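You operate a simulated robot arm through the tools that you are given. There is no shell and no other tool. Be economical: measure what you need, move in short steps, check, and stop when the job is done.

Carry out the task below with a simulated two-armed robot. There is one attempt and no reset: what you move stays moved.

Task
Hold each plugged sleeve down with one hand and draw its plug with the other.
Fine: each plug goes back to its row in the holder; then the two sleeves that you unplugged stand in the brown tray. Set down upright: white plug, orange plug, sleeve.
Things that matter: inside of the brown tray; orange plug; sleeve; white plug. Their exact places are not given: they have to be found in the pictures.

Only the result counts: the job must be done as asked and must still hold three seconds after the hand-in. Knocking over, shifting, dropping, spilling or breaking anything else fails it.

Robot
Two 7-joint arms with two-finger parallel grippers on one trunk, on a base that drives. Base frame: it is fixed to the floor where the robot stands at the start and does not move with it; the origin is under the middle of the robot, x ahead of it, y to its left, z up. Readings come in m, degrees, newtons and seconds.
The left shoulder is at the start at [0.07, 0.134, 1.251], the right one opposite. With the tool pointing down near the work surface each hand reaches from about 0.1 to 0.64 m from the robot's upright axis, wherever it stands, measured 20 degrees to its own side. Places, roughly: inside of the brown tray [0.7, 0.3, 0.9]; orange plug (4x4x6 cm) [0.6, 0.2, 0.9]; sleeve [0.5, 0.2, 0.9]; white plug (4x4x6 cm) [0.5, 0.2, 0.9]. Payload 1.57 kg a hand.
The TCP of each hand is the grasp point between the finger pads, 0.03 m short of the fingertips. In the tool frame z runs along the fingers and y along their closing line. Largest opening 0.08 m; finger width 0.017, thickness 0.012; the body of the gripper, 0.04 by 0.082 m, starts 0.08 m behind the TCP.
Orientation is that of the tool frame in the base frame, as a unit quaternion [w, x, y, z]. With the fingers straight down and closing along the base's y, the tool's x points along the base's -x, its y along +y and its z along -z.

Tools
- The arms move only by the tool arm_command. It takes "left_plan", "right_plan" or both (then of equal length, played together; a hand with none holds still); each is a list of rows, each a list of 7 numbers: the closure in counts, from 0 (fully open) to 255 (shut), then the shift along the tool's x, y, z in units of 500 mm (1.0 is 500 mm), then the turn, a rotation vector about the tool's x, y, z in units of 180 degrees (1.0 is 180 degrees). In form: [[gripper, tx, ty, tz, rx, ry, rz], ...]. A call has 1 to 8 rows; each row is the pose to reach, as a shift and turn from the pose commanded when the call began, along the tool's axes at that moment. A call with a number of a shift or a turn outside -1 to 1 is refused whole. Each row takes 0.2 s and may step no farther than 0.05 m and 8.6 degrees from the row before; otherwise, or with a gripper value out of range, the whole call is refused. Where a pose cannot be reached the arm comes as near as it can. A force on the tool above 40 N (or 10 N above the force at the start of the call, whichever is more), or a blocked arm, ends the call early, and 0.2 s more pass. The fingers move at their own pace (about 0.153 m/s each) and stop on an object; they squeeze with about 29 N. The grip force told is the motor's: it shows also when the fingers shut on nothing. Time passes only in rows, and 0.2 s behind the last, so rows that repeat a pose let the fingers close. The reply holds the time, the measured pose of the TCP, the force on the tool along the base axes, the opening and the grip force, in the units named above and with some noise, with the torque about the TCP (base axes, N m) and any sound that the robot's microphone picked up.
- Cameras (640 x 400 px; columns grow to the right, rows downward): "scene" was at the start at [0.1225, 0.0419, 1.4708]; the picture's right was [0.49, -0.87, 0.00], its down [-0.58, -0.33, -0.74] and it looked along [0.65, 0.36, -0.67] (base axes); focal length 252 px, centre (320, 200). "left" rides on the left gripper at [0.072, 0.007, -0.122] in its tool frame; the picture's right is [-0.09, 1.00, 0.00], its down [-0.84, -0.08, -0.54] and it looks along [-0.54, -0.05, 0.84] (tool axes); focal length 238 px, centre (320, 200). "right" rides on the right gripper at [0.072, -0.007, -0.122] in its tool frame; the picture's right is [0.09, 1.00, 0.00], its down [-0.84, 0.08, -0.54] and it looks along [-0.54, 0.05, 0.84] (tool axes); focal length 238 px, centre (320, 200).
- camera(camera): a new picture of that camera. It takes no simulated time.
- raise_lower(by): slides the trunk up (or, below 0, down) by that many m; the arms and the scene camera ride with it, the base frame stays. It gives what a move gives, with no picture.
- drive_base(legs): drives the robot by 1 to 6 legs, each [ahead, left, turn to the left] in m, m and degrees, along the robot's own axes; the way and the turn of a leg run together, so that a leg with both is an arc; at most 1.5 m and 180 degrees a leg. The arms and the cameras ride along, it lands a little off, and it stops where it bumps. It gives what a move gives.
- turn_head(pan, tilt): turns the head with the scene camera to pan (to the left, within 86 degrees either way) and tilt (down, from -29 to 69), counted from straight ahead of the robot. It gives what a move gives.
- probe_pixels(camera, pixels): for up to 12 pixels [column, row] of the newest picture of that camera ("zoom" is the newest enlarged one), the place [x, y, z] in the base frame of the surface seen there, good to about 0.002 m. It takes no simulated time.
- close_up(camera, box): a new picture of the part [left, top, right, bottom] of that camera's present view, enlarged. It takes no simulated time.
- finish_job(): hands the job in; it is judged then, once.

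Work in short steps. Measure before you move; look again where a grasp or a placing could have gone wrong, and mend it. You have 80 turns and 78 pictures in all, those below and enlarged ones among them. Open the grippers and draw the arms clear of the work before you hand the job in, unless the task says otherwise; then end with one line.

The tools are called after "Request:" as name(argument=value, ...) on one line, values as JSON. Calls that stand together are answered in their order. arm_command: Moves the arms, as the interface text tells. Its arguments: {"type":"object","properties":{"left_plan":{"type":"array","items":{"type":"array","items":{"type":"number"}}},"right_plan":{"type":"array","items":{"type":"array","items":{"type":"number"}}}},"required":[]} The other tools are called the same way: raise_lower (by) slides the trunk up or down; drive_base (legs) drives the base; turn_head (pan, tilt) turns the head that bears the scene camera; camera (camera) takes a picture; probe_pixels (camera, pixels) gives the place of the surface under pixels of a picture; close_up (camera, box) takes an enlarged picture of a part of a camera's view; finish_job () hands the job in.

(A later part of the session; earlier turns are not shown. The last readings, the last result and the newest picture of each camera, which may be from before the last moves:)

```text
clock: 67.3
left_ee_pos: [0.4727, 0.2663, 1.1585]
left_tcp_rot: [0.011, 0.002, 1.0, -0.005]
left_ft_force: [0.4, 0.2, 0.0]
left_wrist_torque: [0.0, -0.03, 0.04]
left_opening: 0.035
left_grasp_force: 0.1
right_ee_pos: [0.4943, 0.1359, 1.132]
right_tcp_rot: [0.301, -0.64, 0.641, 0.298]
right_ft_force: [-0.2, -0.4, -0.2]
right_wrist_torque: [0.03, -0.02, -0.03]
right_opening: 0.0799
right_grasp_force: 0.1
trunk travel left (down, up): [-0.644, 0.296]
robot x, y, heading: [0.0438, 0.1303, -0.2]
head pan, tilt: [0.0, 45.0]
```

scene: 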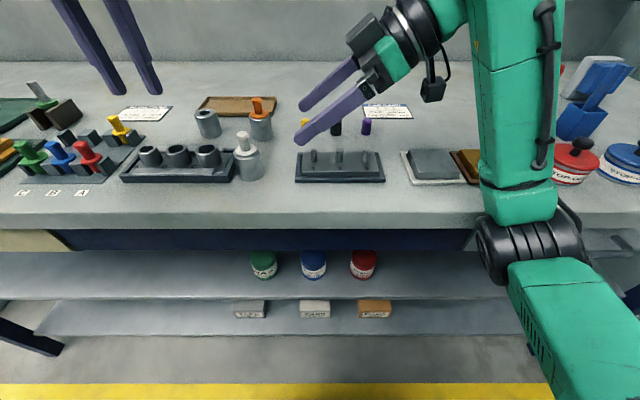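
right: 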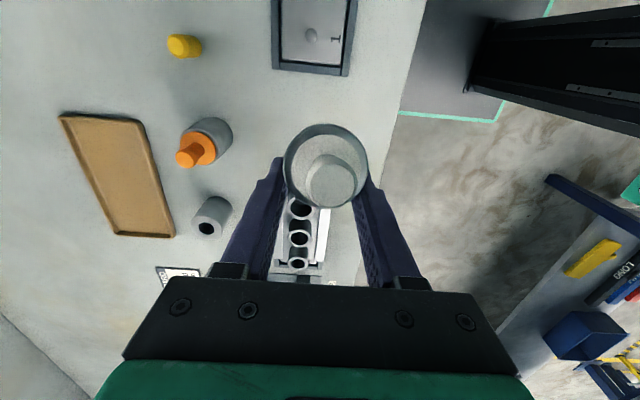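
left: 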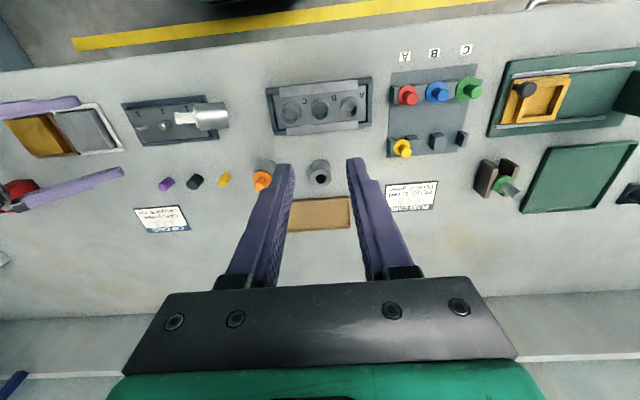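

I go down first and then inward to above the knob at z 1.03.

Request:
arm_command(left_plan=[[143, -0.003, 0.03, 0.09, 0, 0, 0], [143, -0.006, 0.05, 0.18, 0, 0, 0], [143, -0.01, 0, 0.25, 0, 0, 0], [143, -0.012, -0.07, 0.256, 0, 0, 0]])

```text
clock: 68.3
left_ee_pos: [0.4858, 0.2335, 1.0302]
left_tcp_rot: [0.008, 0.004, 1.0, -0.006]
left_ft_force: [-0.7, -0.3, 0.0]
left_wrist_torque: [0.05, 0.0, -0.03]
left_opening: 0.0351
left_grasp_force: 0.0
right_ee_pos: [0.4974, 0.1371, 1.1307]
right_tcp_rot: [0.299, -0.64, 0.641, 0.3]
right_ft_force: [0.0, -0.3, -0.3]
right_wrist_torque: [0.02, -0.04, -0.01]
right_opening: 0.0797
right_grasp_force: 0.2
trunk travel left (down, up): [-0.644, 0.296]
robot x, y, heading: [0.0436, 0.1268, 0.3]
head pan, tilt: [0.0, 45.0]
```

Reached without trouble. Now the right hand comes down to its pre-grip, advances around the sleeve and closes.

Request:
arm_command(right_plan=[[0, 0.072, 0.011, 0.059, 0, 0, 0], [0, 0.143, 0.022, 0.118, 0, 0, 0], [0, 0.215, 0.033, 0.177, 0, 0, 0], [0, 0.215, 0.033, 0.257, 0, 0, 0], [0, 0.215, 0.033, 0.337, 0, 0, 0], [0, 0.215, 0.033, 0.417, 0, 0, 0], [110, 0.215, 0.033, 0.417, 0, 0, 0], [110, 0.215, 0.033, 0.417, 0, 0, 0]])

Request:
arm_command(right_plan=[[255, 0, 0, 0, 0, 0, 0], [255, 0, 0, 0, 0, 0, 0], [255, 0, 0, 0, 0, 0, 0]])

Request:
camera(camera="left")

```text
clock: 70.1
left_ee_pos: [0.4863, 0.2343, 1.0301]
left_tcp_rot: [0.009, 0.003, 1.0, -0.005]
left_ft_force: [0.3, -0.5, -0.7]
left_wrist_torque: [-0.01, -0.03, 0.03]
left_opening: 0.0351
left_grasp_force: 0.1
right_ee_pos: [0.4789, 0.2268, 0.9149]
right_tcp_rot: [0.3, -0.64, 0.642, 0.299]
right_ft_force: [0.6, 0.8, -0.3]
right_wrist_torque: [-0.02, 0.0, 0.02]
right_opening: 0.0456
right_grasp_force: 0.1
trunk travel left (down, up): [-0.644, 0.296]
robot x, y, heading: [0.0423, 0.1311, -0.3]
head pan, tilt: [0.0, 45.0]
```

```text
clock: 70.9
left_ee_pos: [0.4856, 0.2341, 1.0316]
left_tcp_rot: [0.009, 0.002, 1.0, -0.005]
left_ft_force: [0.4, 0.2, 0.1]
left_wrist_torque: [-0.01, -0.02, 0.02]
left_opening: 0.0352
left_grasp_force: 0.0
right_ee_pos: [0.4798, 0.2272, 0.9154]
right_tcp_rot: [0.299, -0.64, 0.641, 0.299]
right_ft_force: [-0.3, 0.8, -0.4]
right_wrist_torque: [0.06, -0.06, 0.0]
right_opening: 0.0402
right_grasp_force: 29.3
trunk travel left (down, up): [-0.644, 0.296]
robot x, y, heading: [0.0448, 0.1301, -0.3]
head pan, tilt: [0.0, 45.0]
```

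```text
21 pictures are left
```

left: 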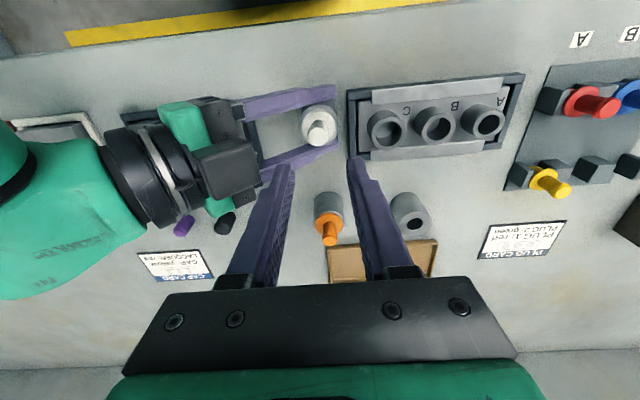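

The grip opening of 40 mm shows the sleeve sits near the fingertips. I probe the sleeve and knob positions.

Request:
probe_pixels(camera="left", pixels=[[318, 131], [311, 131], [324, 131], [319, 108], [303, 122], [336, 120], [330, 146], [308, 92]])

Request:
close_up(camera="left", box=[280, 80, 360, 160])

```text
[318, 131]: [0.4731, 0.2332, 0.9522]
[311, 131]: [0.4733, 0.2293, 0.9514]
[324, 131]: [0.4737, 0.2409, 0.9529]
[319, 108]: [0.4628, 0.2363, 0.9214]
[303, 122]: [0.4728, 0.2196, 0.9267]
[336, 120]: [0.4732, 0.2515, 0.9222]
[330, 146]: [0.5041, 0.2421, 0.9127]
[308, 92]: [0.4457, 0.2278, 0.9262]
```

```text
5.00 times, centred on (320, 120) of left
```

zoom: 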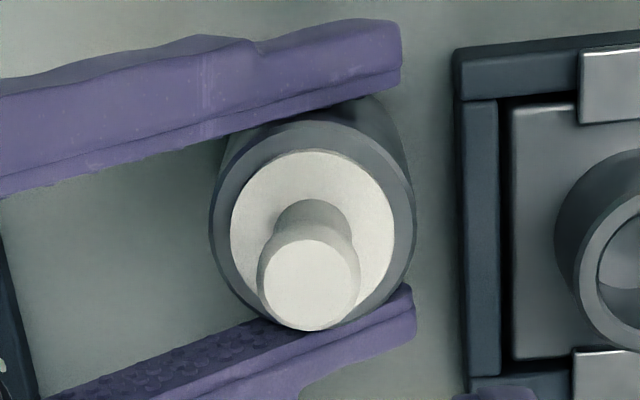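

The sleeve (40 mm) is well held; the knob centre is about (0.477,0.2345). I lower the left hand over the knob and close on it.

Request:
arm_command(left_plan=[[143, 0.009, 0, 0.05, 0, 0, 0], [143, 0.017, 0.001, 0.1, 0, 0, 0], [143, 0.017, 0.001, 0.134, 0, 0, 0], [200, 0.017, 0.001, 0.134, 0, 0, 0], [255, 0.017, 0.001, 0.134, 0, 0, 0], [255, 0.017, 0.001, 0.134, 0, 0, 0]])

Request:
close_up(camera="scene", box=[200, 110, 320, 210])

```text
clock: 72.3
left_ee_pos: [0.4774, 0.2317, 0.9621]
left_tcp_rot: [0.008, 0.003, 1.0, -0.006]
left_ft_force: [0.7, 2.5, 0.3]
left_wrist_torque: [0.02, 0.0, -0.03]
left_opening: 0.0159
left_grasp_force: 29.1
right_ee_pos: [0.4793, 0.2266, 0.9143]
right_tcp_rot: [0.299, -0.64, 0.642, 0.298]
right_ft_force: [0.1, -1.7, 0.3]
right_wrist_torque: [0.08, -0.04, 0.02]
right_opening: 0.04
right_grasp_force: 29.0
trunk travel left (down, up): [-0.644, 0.296]
robot x, y, heading: [0.0436, 0.1283, -0.1]
head pan, tilt: [0.0, 45.0]
```

```text
4.00 times, centred on (260, 160) of scene
```

zoom: 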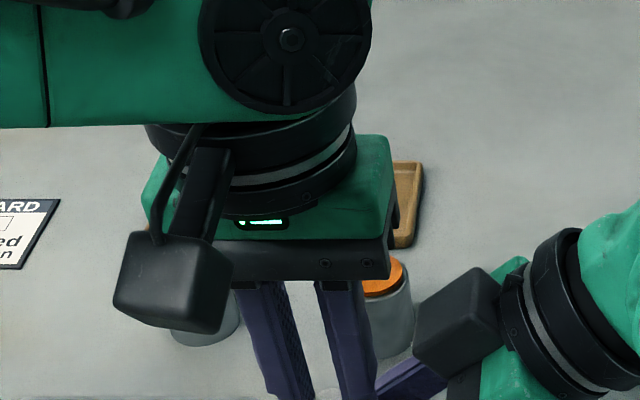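

The knob is gripped (15.9 mm). I draw the plug straight up 0.06 m in small steps while the right hand holds the sleeve.

Request:
arm_command(left_plan=[[255, 0, 0, -0.01, 0, 0, 0], [255, 0, 0, -0.02, 0, 0, 0], [255, 0, 0, -0.035, 0, 0, 0], [255, 0, 0, -0.05, 0, 0, 0], [255, 0, 0, -0.075, 0, 0, 0], [255, 0, 0, -0.1, 0, 0, 0], [255, 0, 0, -0.13, 0, 0, 0]])

```text
clock: 73.9
left_ee_pos: [0.4746, 0.2332, 1.0278]
left_tcp_rot: [0.008, 0.002, 1.0, -0.005]
left_ft_force: [-0.3, -0.2, -0.3]
left_wrist_torque: [-0.01, 0.01, 0.01]
left_opening: 0.0157
left_grasp_force: 29.0
right_ee_pos: [0.4782, 0.2263, 0.9153]
right_tcp_rot: [0.299, -0.641, 0.641, 0.299]
right_ft_force: [-0.6, 0.5, -2.3]
right_wrist_torque: [-0.02, 0.01, 0.01]
right_opening: 0.0399
right_grasp_force: 29.1
trunk travel left (down, up): [-0.644, 0.296]
robot x, y, heading: [0.0413, 0.1292, -0.3]
head pan, tilt: [0.0, 45.0]
```

The left hand still holds 15.7 mm at z 1.028. I check plug and sleeve through the right camera.

Request:
camera(camera="right")

```text
18 pictures are left
```

right: 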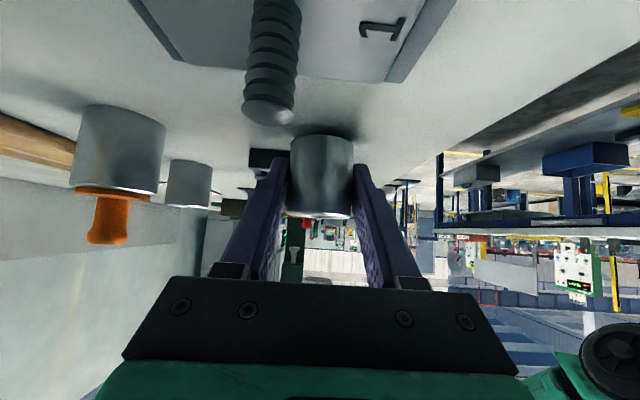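

The plug is out and the sleeve stands held. I release the sleeve, back the right hand out and up, and raise the plug a bit; then measure the stem in a scene close-up.

Request:
arm_command(left_plan=[[255, 0, 0, -0.03, 0, 0, 0], [255, 0, 0, -0.06, 0, 0, 0], [255, 0, 0, -0.09, 0, 0, 0], [255, 0, 0, -0.12, 0, 0, 0], [255, 0, 0, -0.12, 0, 0, 0], [255, 0, 0, -0.12, 0, 0, 0], [255, 0, 0, -0.12, 0, 0, 0], [255, 0, 0, -0.12, 0, 0, 0]], right_plan=[[60, 0, 0, 0, 0, 0, 0], [0, 0, 0, 0, 0, 0, 0], [0, 0, 0, -0.06, 0, 0, 0], [0, 0, 0, -0.13, 0, 0, 0], [0, 0, 0, -0.21, 0, 0, 0], [0, 0, 0, -0.29, 0, 0, 0], [0, -0.05, 0, -0.33, 0, 0, 0], [0, -0.1, 0, -0.37, 0, 0, 0]])

Request:
close_up(camera="scene", box=[190, 70, 310, 190])

```text
clock: 75.7
left_ee_pos: [0.4762, 0.2336, 1.0861]
left_tcp_rot: [0.009, 0.003, 1.0, -0.005]
left_ft_force: [-0.1, -1.2, -1.1]
left_wrist_torque: [-0.02, -0.01, 0.02]
left_opening: 0.0159
left_grasp_force: 28.9
right_ee_pos: [0.4831, 0.1196, 1.0693]
right_tcp_rot: [0.3, -0.641, 0.641, 0.299]
right_ft_force: [0.6, 1.1, -0.5]
right_wrist_torque: [-0.03, -0.01, 0.01]
right_opening: 0.0799
right_grasp_force: 0.2
trunk travel left (down, up): [-0.644, 0.296]
robot x, y, heading: [0.0423, 0.1304, 0.1]
head pan, tilt: [0.0, 45.0]
```

```text
3.33 times, centred on (250, 130) of scene
```

zoom: 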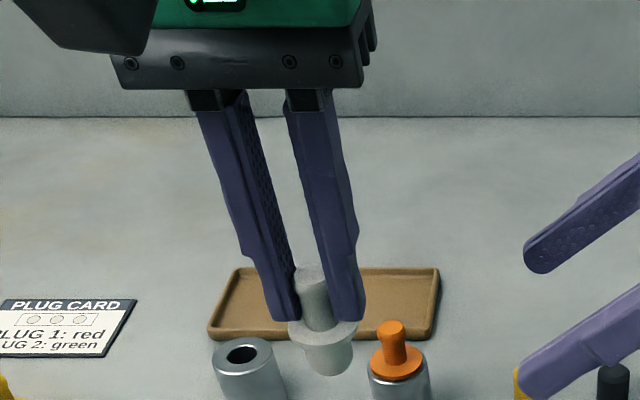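

I probe the white stem's edges (row 360) and the flange edges (row 333).

Request:
probe_pixels(camera="zoom", pixels=[[305, 355], [328, 360], [351, 355], [308, 368], [347, 368], [290, 333], [357, 333], [328, 374], [325, 340]])

```text
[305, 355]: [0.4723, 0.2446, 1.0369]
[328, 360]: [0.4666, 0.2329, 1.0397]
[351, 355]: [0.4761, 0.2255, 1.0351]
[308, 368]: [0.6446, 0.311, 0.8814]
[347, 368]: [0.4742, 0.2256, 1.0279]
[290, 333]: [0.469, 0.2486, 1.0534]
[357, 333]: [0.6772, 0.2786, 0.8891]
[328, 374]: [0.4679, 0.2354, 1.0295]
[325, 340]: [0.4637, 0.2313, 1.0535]
```

White: stem ≈22 mm, flange ≈30 mm, so it belongs in rear B (gap 25–26 mm); orange, larger, belongs in rear C. I drive 0.2 m left with the plug.

Request:
drive_base(legs=[[0, 0.2, 0]])

```text
clock: 77.3
left_ee_pos: [0.4766, 0.4303, 1.0859]
left_tcp_rot: [0.008, 0.002, 1.0, -0.006]
left_ft_force: [-0.2, -1.0, 0.0]
left_wrist_torque: [-0.01, 0.0, -0.04]
left_opening: 0.0159
left_grasp_force: 29.2
right_ee_pos: [0.4835, 0.3169, 1.067]
right_tcp_rot: [-0.3, 0.641, -0.641, -0.299]
right_ft_force: [-0.1, 0.2, -0.6]
right_wrist_torque: [0.0, -0.02, 0.03]
right_opening: 0.0799
right_grasp_force: 0.0
trunk travel left (down, up): [-0.644, 0.296]
robot x, y, heading: [0.0438, 0.3275, 0.1]
head pan, tilt: [0.0, 45.0]
```

I carry the plug to a hover above rear slot B (0.566,0.5275) at z 1.015.

Request:
arm_command(left_plan=[[255, -0.045, 0.048, 0.0, 0, 0, 0], [255, -0.09, 0.097, 0.03, 0, 0, 0], [255, -0.134, 0.146, 0.08, 0, 0, 0], [255, -0.179, 0.194, 0.142, 0, 0, 0]])

Request:
camera(camera="left")

```text
clock: 78.3
left_ee_pos: [0.5674, 0.5286, 1.014]
left_tcp_rot: [0.008, 0.002, 1.0, -0.005]
left_ft_force: [-0.6, -0.1, 0.1]
left_wrist_torque: [0.0, 0.02, 0.0]
left_opening: 0.0157
left_grasp_force: 28.8
right_ee_pos: [0.4855, 0.3164, 1.0672]
right_tcp_rot: [0.298, -0.641, 0.642, 0.298]
right_ft_force: [0.1, 0.2, 0.6]
right_wrist_torque: [0.0, 0.0, -0.02]
right_opening: 0.0802
right_grasp_force: 0.0
trunk travel left (down, up): [-0.644, 0.296]
robot x, y, heading: [0.0462, 0.3303, -0.0]
head pan, tilt: [0.0, 45.0]
```

```text
16 pictures are left
```

left: 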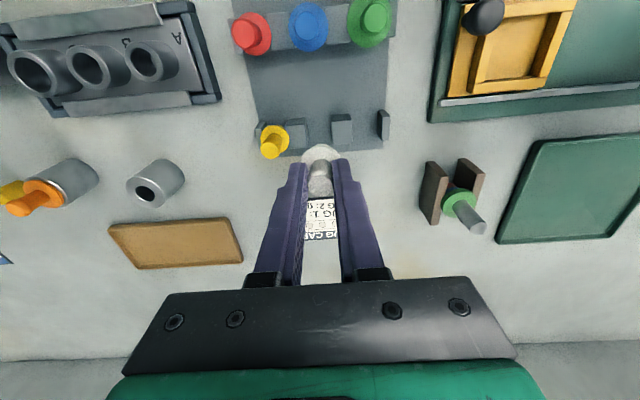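

I probe the post edges and the flange from this view to confirm alignment.

Request:
probe_pixels(camera="left", pixels=[[304, 132], [334, 132], [350, 132], [379, 125], [306, 152], [335, 152], [320, 148], [296, 146], [342, 143]])

```text
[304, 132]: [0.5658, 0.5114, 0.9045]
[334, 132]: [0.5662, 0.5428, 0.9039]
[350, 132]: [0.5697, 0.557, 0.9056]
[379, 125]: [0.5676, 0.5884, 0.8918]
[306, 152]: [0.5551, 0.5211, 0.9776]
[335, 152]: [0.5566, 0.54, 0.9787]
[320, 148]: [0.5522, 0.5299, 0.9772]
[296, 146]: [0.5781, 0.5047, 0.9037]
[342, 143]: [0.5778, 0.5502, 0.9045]
```

The flange centre is at (0.567,0.530), slot centre y 0.5275. I shift 1.5 mm right and lower in steps to seating height.

Request:
arm_command(left_plan=[[255, 0, -0.003, 0.04, 0, 0, 0], [255, 0, -0.003, 0.08, 0, 0, 0], [255, 0.001, -0.003, 0.1, 0, 0, 0], [255, 0.001, -0.003, 0.12, 0, 0, 0], [255, 0.002, -0.003, 0.132, 0, 0, 0], [255, 0.002, -0.003, 0.14, 0, 0, 0]])

Request:
close_up(camera="left", box=[240, 60, 400, 190])

```text
clock: 79.7
left_ee_pos: [0.5661, 0.525, 0.9482]
left_tcp_rot: [0.009, 0.002, 1.0, -0.006]
left_ft_force: [0.2, 0.5, 0.3]
left_wrist_torque: [0.01, 0.02, -0.01]
left_opening: 0.0158
left_grasp_force: 29.4
right_ee_pos: [0.4835, 0.3169, 1.0686]
right_tcp_rot: [-0.299, 0.641, -0.641, -0.299]
right_ft_force: [0.0, -0.9, -1.0]
right_wrist_torque: [0.0, 0.0, 0.0]
right_opening: 0.0801
right_grasp_force: 0.0
trunk travel left (down, up): [-0.644, 0.296]
robot x, y, heading: [0.0427, 0.3283, 0.2]
head pan, tilt: [0.0, 45.0]
```

```text
3.08 times, centred on (320, 125) of left
```

zoom: 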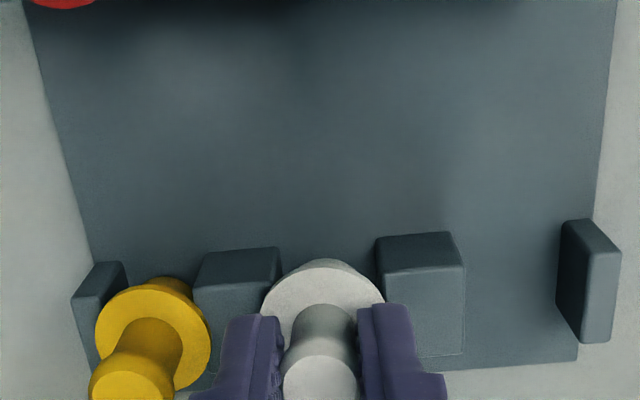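

The stem is between the posts without contact. I lower until the flange rests, then check the force.

Request:
arm_command(left_plan=[[255, 0, 0.002, 0.006, 0, 0, 0], [255, 0, 0.002, 0.01, 0, 0, 0], [255, 0, 0.002, 0.013, 0, 0, 0]])

```text
clock: 80.5
left_ee_pos: [0.5653, 0.5255, 0.9439]
left_tcp_rot: [0.012, 0.002, 1.0, -0.005]
left_ft_force: [3.1, 2.6, 17.3]
left_wrist_torque: [-0.14, -0.04, 0.03]
left_opening: 0.016
left_grasp_force: 28.8
right_ee_pos: [0.4822, 0.3166, 1.0701]
right_tcp_rot: [-0.299, 0.641, -0.641, -0.298]
right_ft_force: [-0.3, 0.8, 0.7]
right_wrist_torque: [-0.01, 0.0, 0.01]
right_opening: 0.0799
right_grasp_force: 0.2
trunk travel left (down, up): [-0.644, 0.296]
robot x, y, heading: [0.0427, 0.3265, 0.1]
head pan, tilt: [0.0, 45.0]
```

A 17 N contact at z 0.944 matches the expected seating height. I open and rise.

Request:
arm_command(left_plan=[[255, 0, 0, -0.002, 0, 0, 0], [150, 0, 0, -0.003, 0, 0, 0], [140, 0, 0, -0.003, 0, 0, 0], [140, 0, 0, -0.06, 0, 0, 0], [140, 0, 0, -0.14, 0, 0, 0], [140, 0, 0, -0.22, 0, 0, 0]])

Request:
close_up(camera="left", box=[200, 60, 400, 200])

```text
clock: 81.9
left_ee_pos: [0.5662, 0.5263, 1.0522]
left_tcp_rot: [0.009, 0.001, 1.0, -0.005]
left_ft_force: [-0.5, 0.3, 0.3]
left_wrist_torque: [-0.03, -0.02, -0.03]
left_opening: 0.0364
left_grasp_force: 0.1
right_ee_pos: [0.4835, 0.3156, 1.0686]
right_tcp_rot: [-0.299, 0.641, -0.641, -0.299]
right_ft_force: [-1.1, -1.0, -0.2]
right_wrist_torque: [0.0, -0.01, 0.0]
right_opening: 0.0801
right_grasp_force: 0.0
trunk travel left (down, up): [-0.644, 0.296]
robot x, y, heading: [0.0422, 0.3268, -0.0]
head pan, tilt: [0.0, 45.0]
```

```text
2.86 times, centred on (300, 130) of left
```

zoom: 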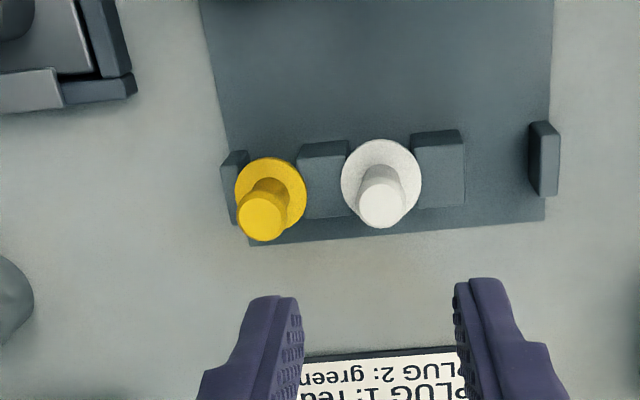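

White sits properly in rear B. I now drive to the orange sleeve: 0.2 m right and 0.045 m ahead.

Request:
drive_base(legs=[[0.045, -0.2, 0]])

Request:
camera(camera="left")

Request:
probe_pixels(camera="left", pixels=[[10, 10]])

```text
clock: 83.5
left_ee_pos: [0.6124, 0.3312, 1.0525]
left_tcp_rot: [0.009, 0.001, 1.0, -0.005]
left_ft_force: [-0.4, 0.1, 0.7]
left_wrist_torque: [-0.01, -0.01, 0.02]
left_opening: 0.036
left_grasp_force: 0.1
right_ee_pos: [0.5296, 0.122, 1.0686]
right_tcp_rot: [-0.298, 0.642, -0.64, -0.3]
right_ft_force: [-0.3, -0.8, -0.5]
right_wrist_torque: [0.02, -0.01, -0.01]
right_opening: 0.0798
right_grasp_force: 0.0
trunk travel left (down, up): [-0.644, 0.296]
robot x, y, heading: [0.089, 0.1325, 0.1]
head pan, tilt: [0.0, 45.0]
```

```text
13 pictures are left
```

left: 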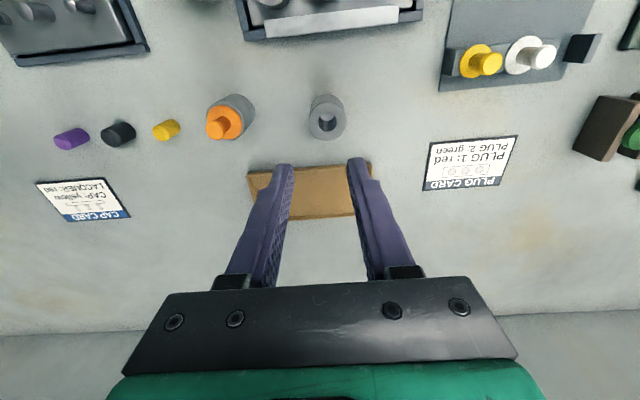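

```text
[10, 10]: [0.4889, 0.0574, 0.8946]
```

The orange knob appears at (216,127). I probe it along with the caps' tops that lie beneath the right hand's approach.

Request:
probe_pixels(camera="left", pixels=[[216, 128], [212, 128], [221, 128], [230, 112], [252, 105], [158, 131], [108, 136], [60, 141], [118, 128]])

Request:
arm_command(left_plan=[[140, 0.01, -0.066, 0.011, 0, 0, 0], [140, 0.02, -0.132, 0.023, 0, 0, 0], [140, 0.031, -0.197, 0.034, 0, 0, 0]])

```text
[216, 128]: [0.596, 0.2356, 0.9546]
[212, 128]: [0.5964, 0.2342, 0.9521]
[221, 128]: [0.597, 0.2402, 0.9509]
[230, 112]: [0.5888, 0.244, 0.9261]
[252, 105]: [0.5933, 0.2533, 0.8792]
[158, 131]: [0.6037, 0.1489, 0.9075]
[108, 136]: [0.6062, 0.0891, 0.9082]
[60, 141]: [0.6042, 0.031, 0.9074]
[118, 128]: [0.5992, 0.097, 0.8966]
```

```text
clock: 84.3
left_ee_pos: [0.579, 0.2475, 1.0291]
left_tcp_rot: [0.01, 0.001, 1.0, -0.005]
left_ft_force: [0.4, -0.5, 0.1]
left_wrist_torque: [-0.03, -0.01, -0.03]
left_opening: 0.0358
left_grasp_force: 0.1
left hand out of reach, approached as far as the arm can: row 2, 3
right_ee_pos: [0.5299, 0.1208, 1.068]
right_tcp_rot: [0.3, -0.64, 0.641, 0.298]
right_ft_force: [-0.5, 0.6, -0.2]
right_wrist_torque: [0.0, 0.03, -0.02]
right_opening: 0.0799
right_grasp_force: 0.1
trunk travel left (down, up): [-0.644, 0.296]
robot x, y, heading: [0.0906, 0.1323, 0.4]
head pan, tilt: [0.0, 45.0]
```

The left arm needs the same relative place as before, so I drive a further 0.07 m ahead and 0.01 right, then go to the hover.

Request:
drive_base(legs=[[0.07, -0.01, 0]])

```text
clock: 85.3
left_ee_pos: [0.6486, 0.2384, 1.0286]
left_tcp_rot: [0.009, 0.0, 1.0, -0.006]
left_ft_force: [-0.5, 0.1, -0.2]
left_wrist_torque: [-0.04, 0.02, 0.01]
left_opening: 0.036
left_grasp_force: 0.0
right_ee_pos: [0.5986, 0.1127, 1.0693]
right_tcp_rot: [-0.299, 0.641, -0.64, -0.298]
right_ft_force: [0.5, 0.1, -0.2]
right_wrist_torque: [-0.01, 0.01, -0.01]
right_opening: 0.08
right_grasp_force: 0.2
trunk travel left (down, up): [-0.644, 0.296]
robot x, y, heading: [0.1595, 0.1182, 0.1]
head pan, tilt: [0.0, 45.0]
```

Left goes to the hover over the orange knob, and the right hand to its pre-grip with the tilt eased to 45°.

Request:
arm_command(left_plan=[[140, 0.035, 0.02, -0.005, 0, 0, 0], [140, 0.075, 0.01, -0.01, 0, 0, 0], [140, 0.099, -0.009, -0.01, 0, 0, 0]], right_plan=[[0, 0.021, 0, 0.046, 0, 0.009, 0], [0, 0.043, 0, 0.091, 0, 0.018, 0], [0, 0.064, 0, 0.137, 0, 0.0278, 0]])

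```text
clock: 86.1
left_ee_pos: [0.5999, 0.232, 1.0331]
left_tcp_rot: [0.01, 0.0, 1.0, -0.006]
left_ft_force: [-0.1, -0.2, 0.8]
left_wrist_torque: [-0.02, 0.02, 0.01]
left_opening: 0.036
left_grasp_force: 0.1
right_ee_pos: [0.6002, 0.1448, 0.998]
right_tcp_rot: [-0.271, 0.655, -0.652, -0.271]
right_ft_force: [-0.9, -0.2, -0.2]
right_wrist_torque: [0.01, 0.0, 0.01]
right_opening: 0.0801
right_grasp_force: 0.0
trunk travel left (down, up): [-0.644, 0.296]
robot x, y, heading: [0.1582, 0.1182, 0.2]
head pan, tilt: [0.0, 45.0]
```

Both reached. I advance the right hand around the orange sleeve and close.

Request:
arm_command(right_plan=[[0, -0.001, 0.002, 0.07, 0, 0, 0], [0, -0.002, 0.002, 0.14, 0, 0, 0], [0, -0.003, 0.002, 0.2, 0, 0, 0], [0, -0.004, 0.002, 0.236, 0, 0, 0], [110, -0.004, 0.002, 0.236, 0, 0, 0], [110, -0.004, 0.002, 0.236, 0, 0, 0], [255, -0.004, 0.002, 0.236, 0, 0, 0], [255, -0.004, 0.002, 0.236, 0, 0, 0]])

Request:
close_up(camera="left", box=[270, 80, 370, 180])

Request:
probe_pixels(camera="zoom", pixels=[[320, 200], [300, 200], [340, 200], [320, 150], [320, 250], [280, 250], [360, 250], [320, 100]])

```text
clock: 87.9
left_ee_pos: [0.5916, 0.2311, 1.0378]
left_tcp_rot: [0.014, 0.001, 1.0, -0.005]
left_ft_force: [0.5, -0.1, -0.6]
left_wrist_torque: [-0.02, -0.02, 0.01]
left_opening: 0.0361
left_grasp_force: 0.0
right_ee_pos: [0.5939, 0.2276, 0.9221]
right_tcp_rot: [-0.274, 0.656, -0.65, -0.268]
right_ft_force: [0.1, 0.2, 0.1]
right_wrist_torque: [-0.01, 0.0, 0.01]
right_opening: 0.0458
right_grasp_force: 29.4
trunk travel left (down, up): [-0.644, 0.296]
robot x, y, heading: [0.1602, 0.1217, -0.0]
head pan, tilt: [0.0, 45.0]
```

```text
4.00 times, centred on (320, 130) of left
```

zoom: 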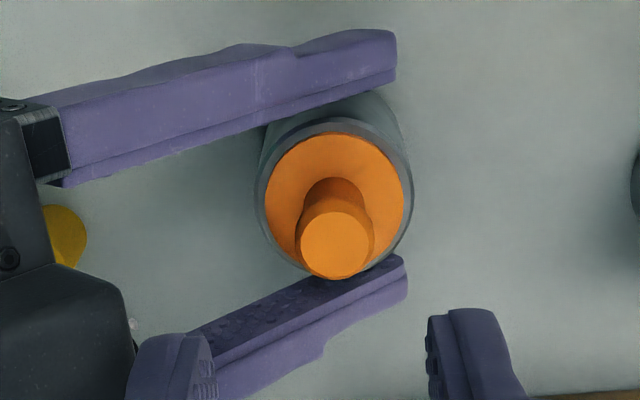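

```text
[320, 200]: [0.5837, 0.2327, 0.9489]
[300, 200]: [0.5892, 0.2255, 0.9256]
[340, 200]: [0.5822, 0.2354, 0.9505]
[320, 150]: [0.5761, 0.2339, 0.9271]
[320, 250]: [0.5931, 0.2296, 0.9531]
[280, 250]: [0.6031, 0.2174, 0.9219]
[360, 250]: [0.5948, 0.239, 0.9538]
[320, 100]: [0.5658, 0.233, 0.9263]
```

Both hands read displaced by several mm, so the left finger is likely touching the box on the right palm. I raise the left, reopen the right, increase its tilt by 6° with a slight retreat, and regrip.

Request:
arm_command(left_plan=[[140, 0, 0.01, -0.06, 0, 0, 0], [140, 0, 0.01, -0.12, 0, 0, 0], [140, 0, 0.01, -0.12, 0, 0, 0], [140, 0, 0.01, -0.12, 0, 0, 0], [140, 0, 0.01, -0.12, 0, 0, 0], [140, 0, 0.01, -0.12, 0, 0, 0], [140, 0, 0.01, -0.12, 0, 0, 0]], right_plan=[[80, 0, 0, 0, 0, 0, 0], [80, 0, 0, 0, 0, 0, 0], [80, 0, 0, -0.006, 0, -0.017, 0], [80, 0, 0, -0.012, 0, -0.035, 0], [160, 0, 0, -0.012, 0, -0.035, 0], [255, 0, 0, -0.012, 0, -0.035, 0], [255, 0, 0, -0.012, 0, -0.035, 0]])

Request:
close_up(camera="left", box=[230, 70, 390, 190])

```text
clock: 89.5
left_ee_pos: [0.5994, 0.252, 1.0976]
left_tcp_rot: [0.01, 0.0, 1.0, -0.011]
left_ft_force: [0.0, 0.7, -0.2]
left_wrist_torque: [0.02, 0.0, 0.02]
left_opening: 0.0362
left_grasp_force: 0.2
right_ee_pos: [0.6043, 0.2343, 0.9385]
right_tcp_rot: [-0.317, 0.644, -0.633, -0.289]
right_ft_force: [1.8, 3.4, 11.9]
right_wrist_torque: [0.05, -0.33, 0.09]
right_opening: 0.0409
right_grasp_force: 29.1
trunk travel left (down, up): [-0.644, 0.296]
robot x, y, heading: [0.1558, 0.1218, 0.1]
head pan, tilt: [0.0, 45.0]
```

```text
3.33 times, centred on (310, 130) of left
```

zoom: 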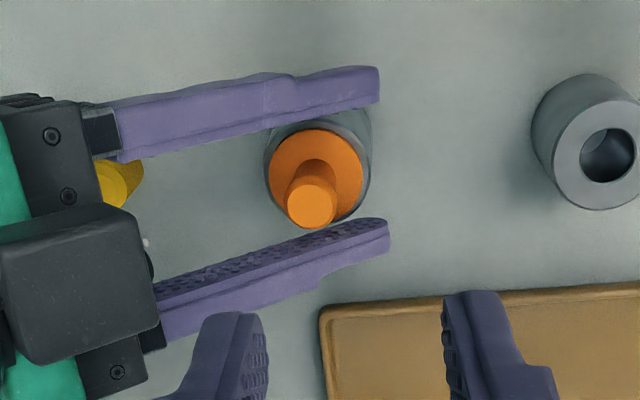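

The right hand is pushed up with 12 N and both deviate; something is in contact. I look with the scene camera.

Request:
camera(camera="scene")

```text
10 pictures are left
```

scene: 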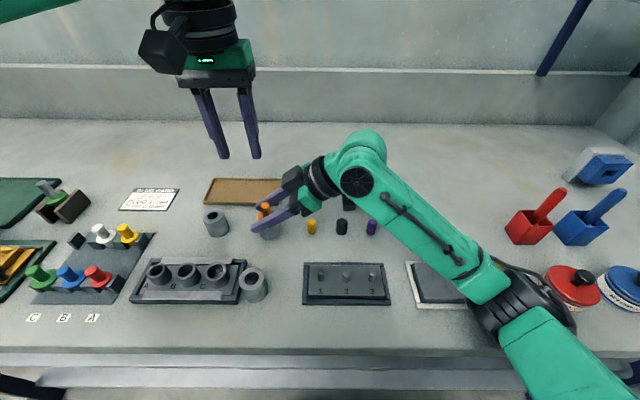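

The orange sleeve is in place but the right hand rides about 2 cm high, probably its camera block on a cap. I reopen, ease the tilt to about 47°, regrip with the left clear, then bring the left to just above the knob.

Request:
arm_command(right_plan=[[70, 0, 0, 0, 0, 0, 0], [70, 0, 0, 0, 0, 0, 0], [70, 0, 0, 0.004, 0, 0.022, 0], [70, 0, 0, 0.008, 0, 0.022, 0], [160, 0, 0, 0.008, 0, 0.022, 0], [255, 0, 0, 0.008, 0, 0.022, 0], [255, 0, 0, 0.008, 0, 0.022, 0]])

Request:
arm_command(left_plan=[[155, 0, -0.001, 0.06, 0, 0, 0], [155, 0, -0.001, 0.12, 0, 0, 0], [155, 0, -0.002, 0.176, 0, 0, 0]])

Request:
close_up(camera="left", box=[270, 90, 370, 190])

Request:
probe_pixels(camera="zoom", pixels=[[320, 180], [320, 200], [320, 220], [320, 240], [320, 260], [320, 280], [290, 240], [305, 240], [335, 240], [350, 240], [335, 270], [305, 270]])

```text
clock: 91.1
left_ee_pos: [0.5921, 0.2453, 1.0954]
left_tcp_rot: [0.013, 0.0, 1.0, -0.009]
left_ft_force: [0.0, 0.3, -0.4]
left_wrist_torque: [0.01, 0.02, 0.0]
left_opening: 0.0362
left_grasp_force: 0.0
right_ee_pos: [0.5935, 0.231, 0.9291]
right_tcp_rot: [-0.29, 0.652, -0.645, -0.273]
right_ft_force: [0.4, -0.6, 0.0]
right_wrist_torque: [-0.02, 0.05, 0.0]
right_opening: 0.0445
right_grasp_force: 28.8
trunk travel left (down, up): [-0.644, 0.296]
robot x, y, heading: [0.1597, 0.1224, 0.4]
head pan, tilt: [0.0, 45.0]
```

```text
clock: 91.9
left_ee_pos: [0.5933, 0.2421, 1.008]
left_tcp_rot: [0.014, -0.001, 1.0, -0.007]
left_ft_force: [0.1, 0.1, 0.1]
left_wrist_torque: [0.03, -0.01, 0.02]
left_opening: 0.0314
left_grasp_force: 0.0
right_ee_pos: [0.5949, 0.2301, 0.9273]
right_tcp_rot: [-0.289, 0.653, -0.645, -0.273]
right_ft_force: [-0.5, -0.1, -0.1]
right_wrist_torque: [-0.03, 0.02, 0.02]
right_opening: 0.0446
right_grasp_force: 28.7
trunk travel left (down, up): [-0.644, 0.296]
robot x, y, heading: [0.1581, 0.1244, 0.3]
head pan, tilt: [0.0, 45.0]
```

```text
4.00 times, centred on (320, 140) of left
```

zoom: 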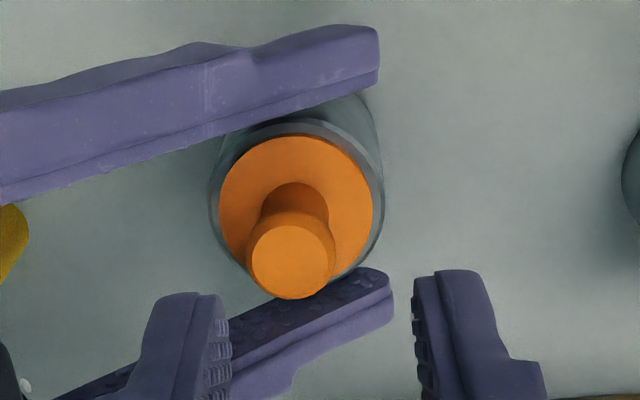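

```text
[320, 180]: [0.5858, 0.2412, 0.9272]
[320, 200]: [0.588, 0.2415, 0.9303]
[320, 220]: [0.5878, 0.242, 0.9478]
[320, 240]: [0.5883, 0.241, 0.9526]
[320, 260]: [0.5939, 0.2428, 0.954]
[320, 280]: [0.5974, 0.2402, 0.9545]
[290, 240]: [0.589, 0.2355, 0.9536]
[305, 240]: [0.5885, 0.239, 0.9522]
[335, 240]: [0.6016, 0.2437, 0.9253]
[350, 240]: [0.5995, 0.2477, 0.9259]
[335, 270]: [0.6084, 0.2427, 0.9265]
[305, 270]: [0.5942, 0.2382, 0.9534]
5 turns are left
```

Five turns left, so I chain: correct 6 mm right, grip the orange knob, draw the plug, take both pieces clear into the air, and drive to a place serving holder, tray and white sleeve.

Request:
arm_command(left_plan=[[155, 0.001, -0.012, 0.03, 0, 0, 0], [155, 0.002, -0.012, 0.06, 0, 0, 0], [155, 0.002, -0.012, 0.086, 0, 0, 0], [200, 0.002, -0.012, 0.086, 0, 0, 0], [255, 0.002, -0.012, 0.086, 0, 0, 0], [255, 0.002, -0.012, 0.086, 0, 0, 0], [255, 0.002, -0.012, 0.086, 0, 0, 0]])

Request:
arm_command(left_plan=[[255, 0, 0, -0.01, 0, 0, 0], [255, 0, 0, -0.02, 0, 0, 0], [255, 0, 0, -0.035, 0, 0, 0], [255, 0, 0, -0.05, 0, 0, 0], [255, 0, 0, -0.075, 0, 0, 0], [255, 0, 0, -0.1, 0, 0, 0], [255, 0, 0, -0.14, 0, 0, 0]])

Request:
arm_command(left_plan=[[255, 0, 0.03, -0.04, 0, 0, 0], [255, 0, 0.08, -0.08, 0, 0, 0], [255, 0, 0.14, -0.12, 0, 0, 0], [255, 0, 0.2, -0.12, 0, 0, 0], [255, 0, 0.2, -0.12, 0, 0, 0], [255, 0, 0.2, -0.12, 0, 0, 0], [255, 0, 0.2, -0.12, 0, 0, 0]], right_plan=[[255, 0, 0, 0, 0, 0, 0], [255, 0, 0, 0, 0, 0, 0], [255, -0.023, -0.001, -0.022, 0, 0, 0], [255, -0.046, -0.003, -0.08, 0, 0, 0], [255, -0.069, -0.004, -0.137, 0, 0, 0], [255, -0.08, -0.005, -0.194, 0, 0, 0], [255, -0.093, -0.006, -0.251, 0, 0, 0]])

Request:
drive_base(legs=[[-0.038, 0.218, 0]])

Request:
camera(camera="left")

Request:
probe_pixels(camera="left", pixels=[[320, 148], [306, 152], [335, 152], [300, 155], [340, 155], [320, 152]])

Request:
camera(camera="right")

```text
clock: 93.5
left_ee_pos: [0.5926, 0.2342, 0.9656]
left_tcp_rot: [0.014, -0.001, 1.0, -0.008]
left_ft_force: [1.5, 5.2, -1.0]
left_wrist_torque: [0.2, -0.09, 0.04]
left_opening: 0.0157
left_grasp_force: 29.0
right_ee_pos: [0.5945, 0.2299, 0.9276]
right_tcp_rot: [-0.29, 0.652, -0.645, -0.274]
right_ft_force: [-2.3, -5.8, 0.4]
right_wrist_torque: [-0.07, 0.03, -0.03]
right_opening: 0.0447
right_grasp_force: 28.6
trunk travel left (down, up): [-0.644, 0.296]
robot x, y, heading: [0.1593, 0.1243, 0.2]
head pan, tilt: [0.0, 45.0]
```

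```text
clock: 95.1
left_ee_pos: [0.5887, 0.2376, 1.035]
left_tcp_rot: [0.014, 0.0, 1.0, -0.009]
left_ft_force: [-0.1, 0.6, 0.5]
left_wrist_torque: [0.02, -0.02, 0.04]
left_opening: 0.0158
left_grasp_force: 29.3
right_ee_pos: [0.5935, 0.231, 0.9284]
right_tcp_rot: [-0.289, 0.652, -0.645, -0.274]
right_ft_force: [0.3, 0.4, -2.7]
right_wrist_torque: [-0.01, 0.0, 0.02]
right_opening: 0.0401
right_grasp_force: 29.1
trunk travel left (down, up): [-0.644, 0.296]
robot x, y, heading: [0.1606, 0.1238, 0.3]
head pan, tilt: [0.0, 45.0]
```

```text
clock: 96.7
left_ee_pos: [0.6014, 0.3292, 1.0927]
left_tcp_rot: [0.009, 0.001, 1.0, -0.003]
left_ft_force: [1.3, -2.1, -0.3]
left_wrist_torque: [0.09, 0.03, 0.0]
left_opening: 0.016
left_grasp_force: 29.6
right_ee_pos: [0.6054, 0.1638, 1.0344]
right_tcp_rot: [-0.283, 0.647, -0.647, -0.286]
right_ft_force: [0.9, -1.9, -3.2]
right_wrist_torque: [0.02, 0.0, 0.08]
right_opening: 0.0398
right_grasp_force: 29.2
trunk travel left (down, up): [-0.644, 0.296]
robot x, y, heading: [0.1617, 0.122, 0.2]
head pan, tilt: [0.0, 45.0]
```

```text
clock: 98.4
left_ee_pos: [0.5604, 0.5476, 1.0923]
left_tcp_rot: [0.009, 0.001, 1.0, -0.005]
left_ft_force: [-0.3, 0.4, -0.6]
left_wrist_torque: [-0.03, 0.01, -0.02]
left_opening: 0.016
left_grasp_force: 28.3
right_ee_pos: [0.5632, 0.3827, 1.0365]
right_tcp_rot: [-0.284, 0.648, -0.647, -0.284]
right_ft_force: [-0.5, -0.1, -3.7]
right_wrist_torque: [-0.05, -0.03, 0.03]
right_opening: 0.04
right_grasp_force: 28.5
trunk travel left (down, up): [-0.644, 0.296]
robot x, y, heading: [0.1185, 0.3364, 0.1]
head pan, tilt: [0.0, 45.0]
```

```text
8 pictures are left
```

left: 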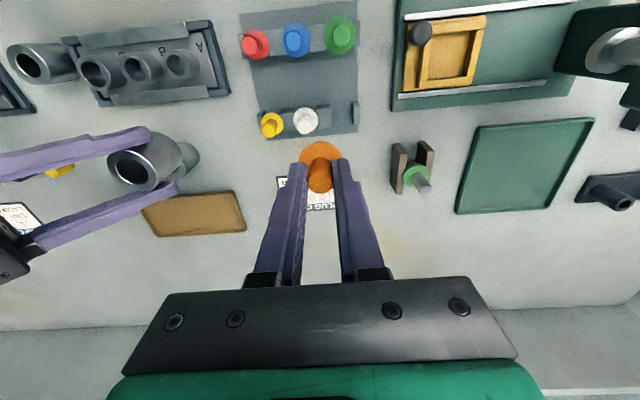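

```text
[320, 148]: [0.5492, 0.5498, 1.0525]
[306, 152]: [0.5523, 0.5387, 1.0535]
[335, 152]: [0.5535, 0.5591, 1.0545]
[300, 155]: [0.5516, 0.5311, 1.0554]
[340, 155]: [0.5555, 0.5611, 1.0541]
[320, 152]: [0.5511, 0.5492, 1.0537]
```

```text
7 pictures are left
4 turns are left
```

right: 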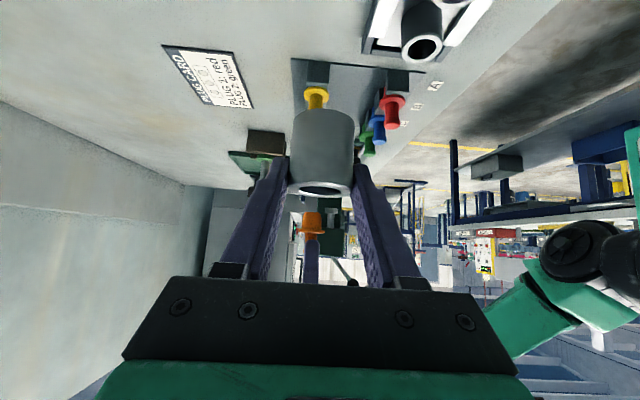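

Plug and sleeve are both free and held. I probe the tray corners and slot C in the last left picture, lower the plug into rear C (not opening yet), and bring the orange sleeve to hover over the tray.

Request:
probe_pixels(camera="left", pixels=[[145, 208], [158, 233], [242, 229], [233, 194], [190, 198], [200, 230], [195, 215], [328, 118], [332, 118], [352, 112], [356, 112]])

Request:
arm_command(left_plan=[[255, 0, 0.056, 0.04, 0, 0, 0], [255, 0, 0.056, 0.13, 0, 0, 0], [255, 0, 0.056, 0.2, 0, 0, 0], [255, 0, 0.056, 0.245, 0, 0, 0], [255, 0, 0.056, 0.265, 0, 0, 0], [255, 0, 0.056, 0.28, 0, 0, 0], [255, 0, 0.056, 0.29, 0, 0, 0], [255, 0, 0.056, 0.297, 0, 0, 0]])

Request:
close_up(camera="left", box=[240, 60, 400, 190])

Request:
arm_command(right_plan=[[255, 0.015, -0.077, -0.016, 0, 0, 0], [255, 0.029, -0.154, -0.032, 0, 0, 0], [255, 0.044, -0.231, -0.047, 0, 0, 0], [255, 0.058, -0.308, -0.063, 0, 0, 0], [255, 0.096, -0.308, -0.028, 0, 0, 0], [255, 0.134, -0.308, 0.007, 0, 0, 0], [255, 0.16, -0.308, 0.031, 0, 0, 0]])

Request:
camera(camera="scene")

```text
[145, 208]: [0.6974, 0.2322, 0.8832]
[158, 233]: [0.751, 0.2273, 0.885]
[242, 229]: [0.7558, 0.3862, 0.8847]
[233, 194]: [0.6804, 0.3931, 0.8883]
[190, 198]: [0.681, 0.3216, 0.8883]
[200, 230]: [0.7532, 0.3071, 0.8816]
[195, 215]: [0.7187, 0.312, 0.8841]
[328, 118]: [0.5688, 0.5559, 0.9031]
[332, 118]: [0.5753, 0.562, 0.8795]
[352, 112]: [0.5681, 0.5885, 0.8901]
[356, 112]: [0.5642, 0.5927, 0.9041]
```

```text
clock: 100.2
left_ee_pos: [0.5625, 0.5737, 0.947]
left_tcp_rot: [0.013, 0.0, 1.0, -0.005]
left_ft_force: [3.3, 3.8, 17.0]
left_wrist_torque: [-0.01, -0.03, 0.01]
left_opening: 0.0156
left_grasp_force: 28.8
right_ee_pos: [0.5632, 0.3825, 1.0369]
right_tcp_rot: [-0.284, 0.649, -0.647, -0.284]
right_ft_force: [0.7, 0.7, -2.6]
right_wrist_torque: [0.0, 0.0, 0.01]
right_opening: 0.0396
right_grasp_force: 28.7
trunk travel left (down, up): [-0.644, 0.296]
robot x, y, heading: [0.1209, 0.3359, 0.1]
head pan, tilt: [0.0, 45.0]
```

```text
3.08 times, centred on (320, 125) of left
```

zoom: 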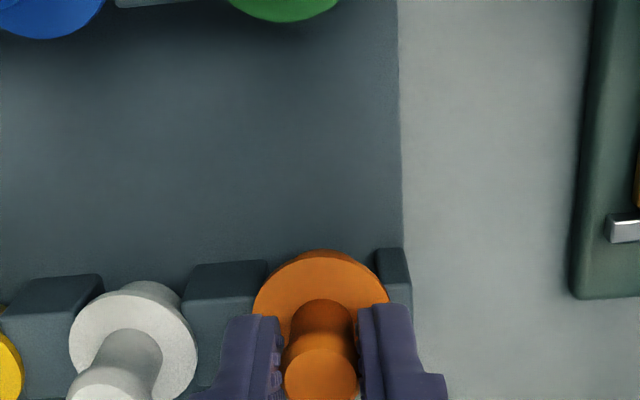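

```text
clock: 101.8
left_ee_pos: [0.5625, 0.5728, 0.9477]
left_tcp_rot: [0.012, 0.001, 1.0, -0.005]
left_ft_force: [8.2, 4.3, 32.3]
left_wrist_torque: [0.14, -0.26, 0.0]
left_opening: 0.0158
left_grasp_force: 29.1
right_ee_pos: [0.7175, 0.3402, 0.97]
right_tcp_rot: [-0.284, 0.649, -0.646, -0.284]
right_ft_force: [0.3, -0.4, -2.6]
right_wrist_torque: [-0.03, 0.0, 0.01]
right_opening: 0.0401
right_grasp_force: 29.0
trunk travel left (down, up): [-0.644, 0.296]
robot x, y, heading: [0.1196, 0.3361, 0.2]
head pan, tilt: [0.0, 45.0]
```

```text
5 pictures are left
3 turns are left
```

scene: 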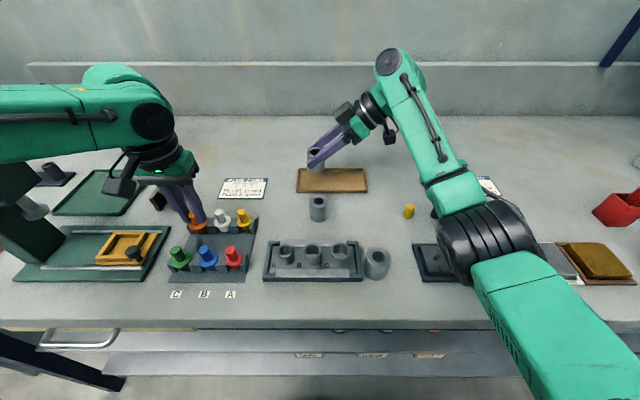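

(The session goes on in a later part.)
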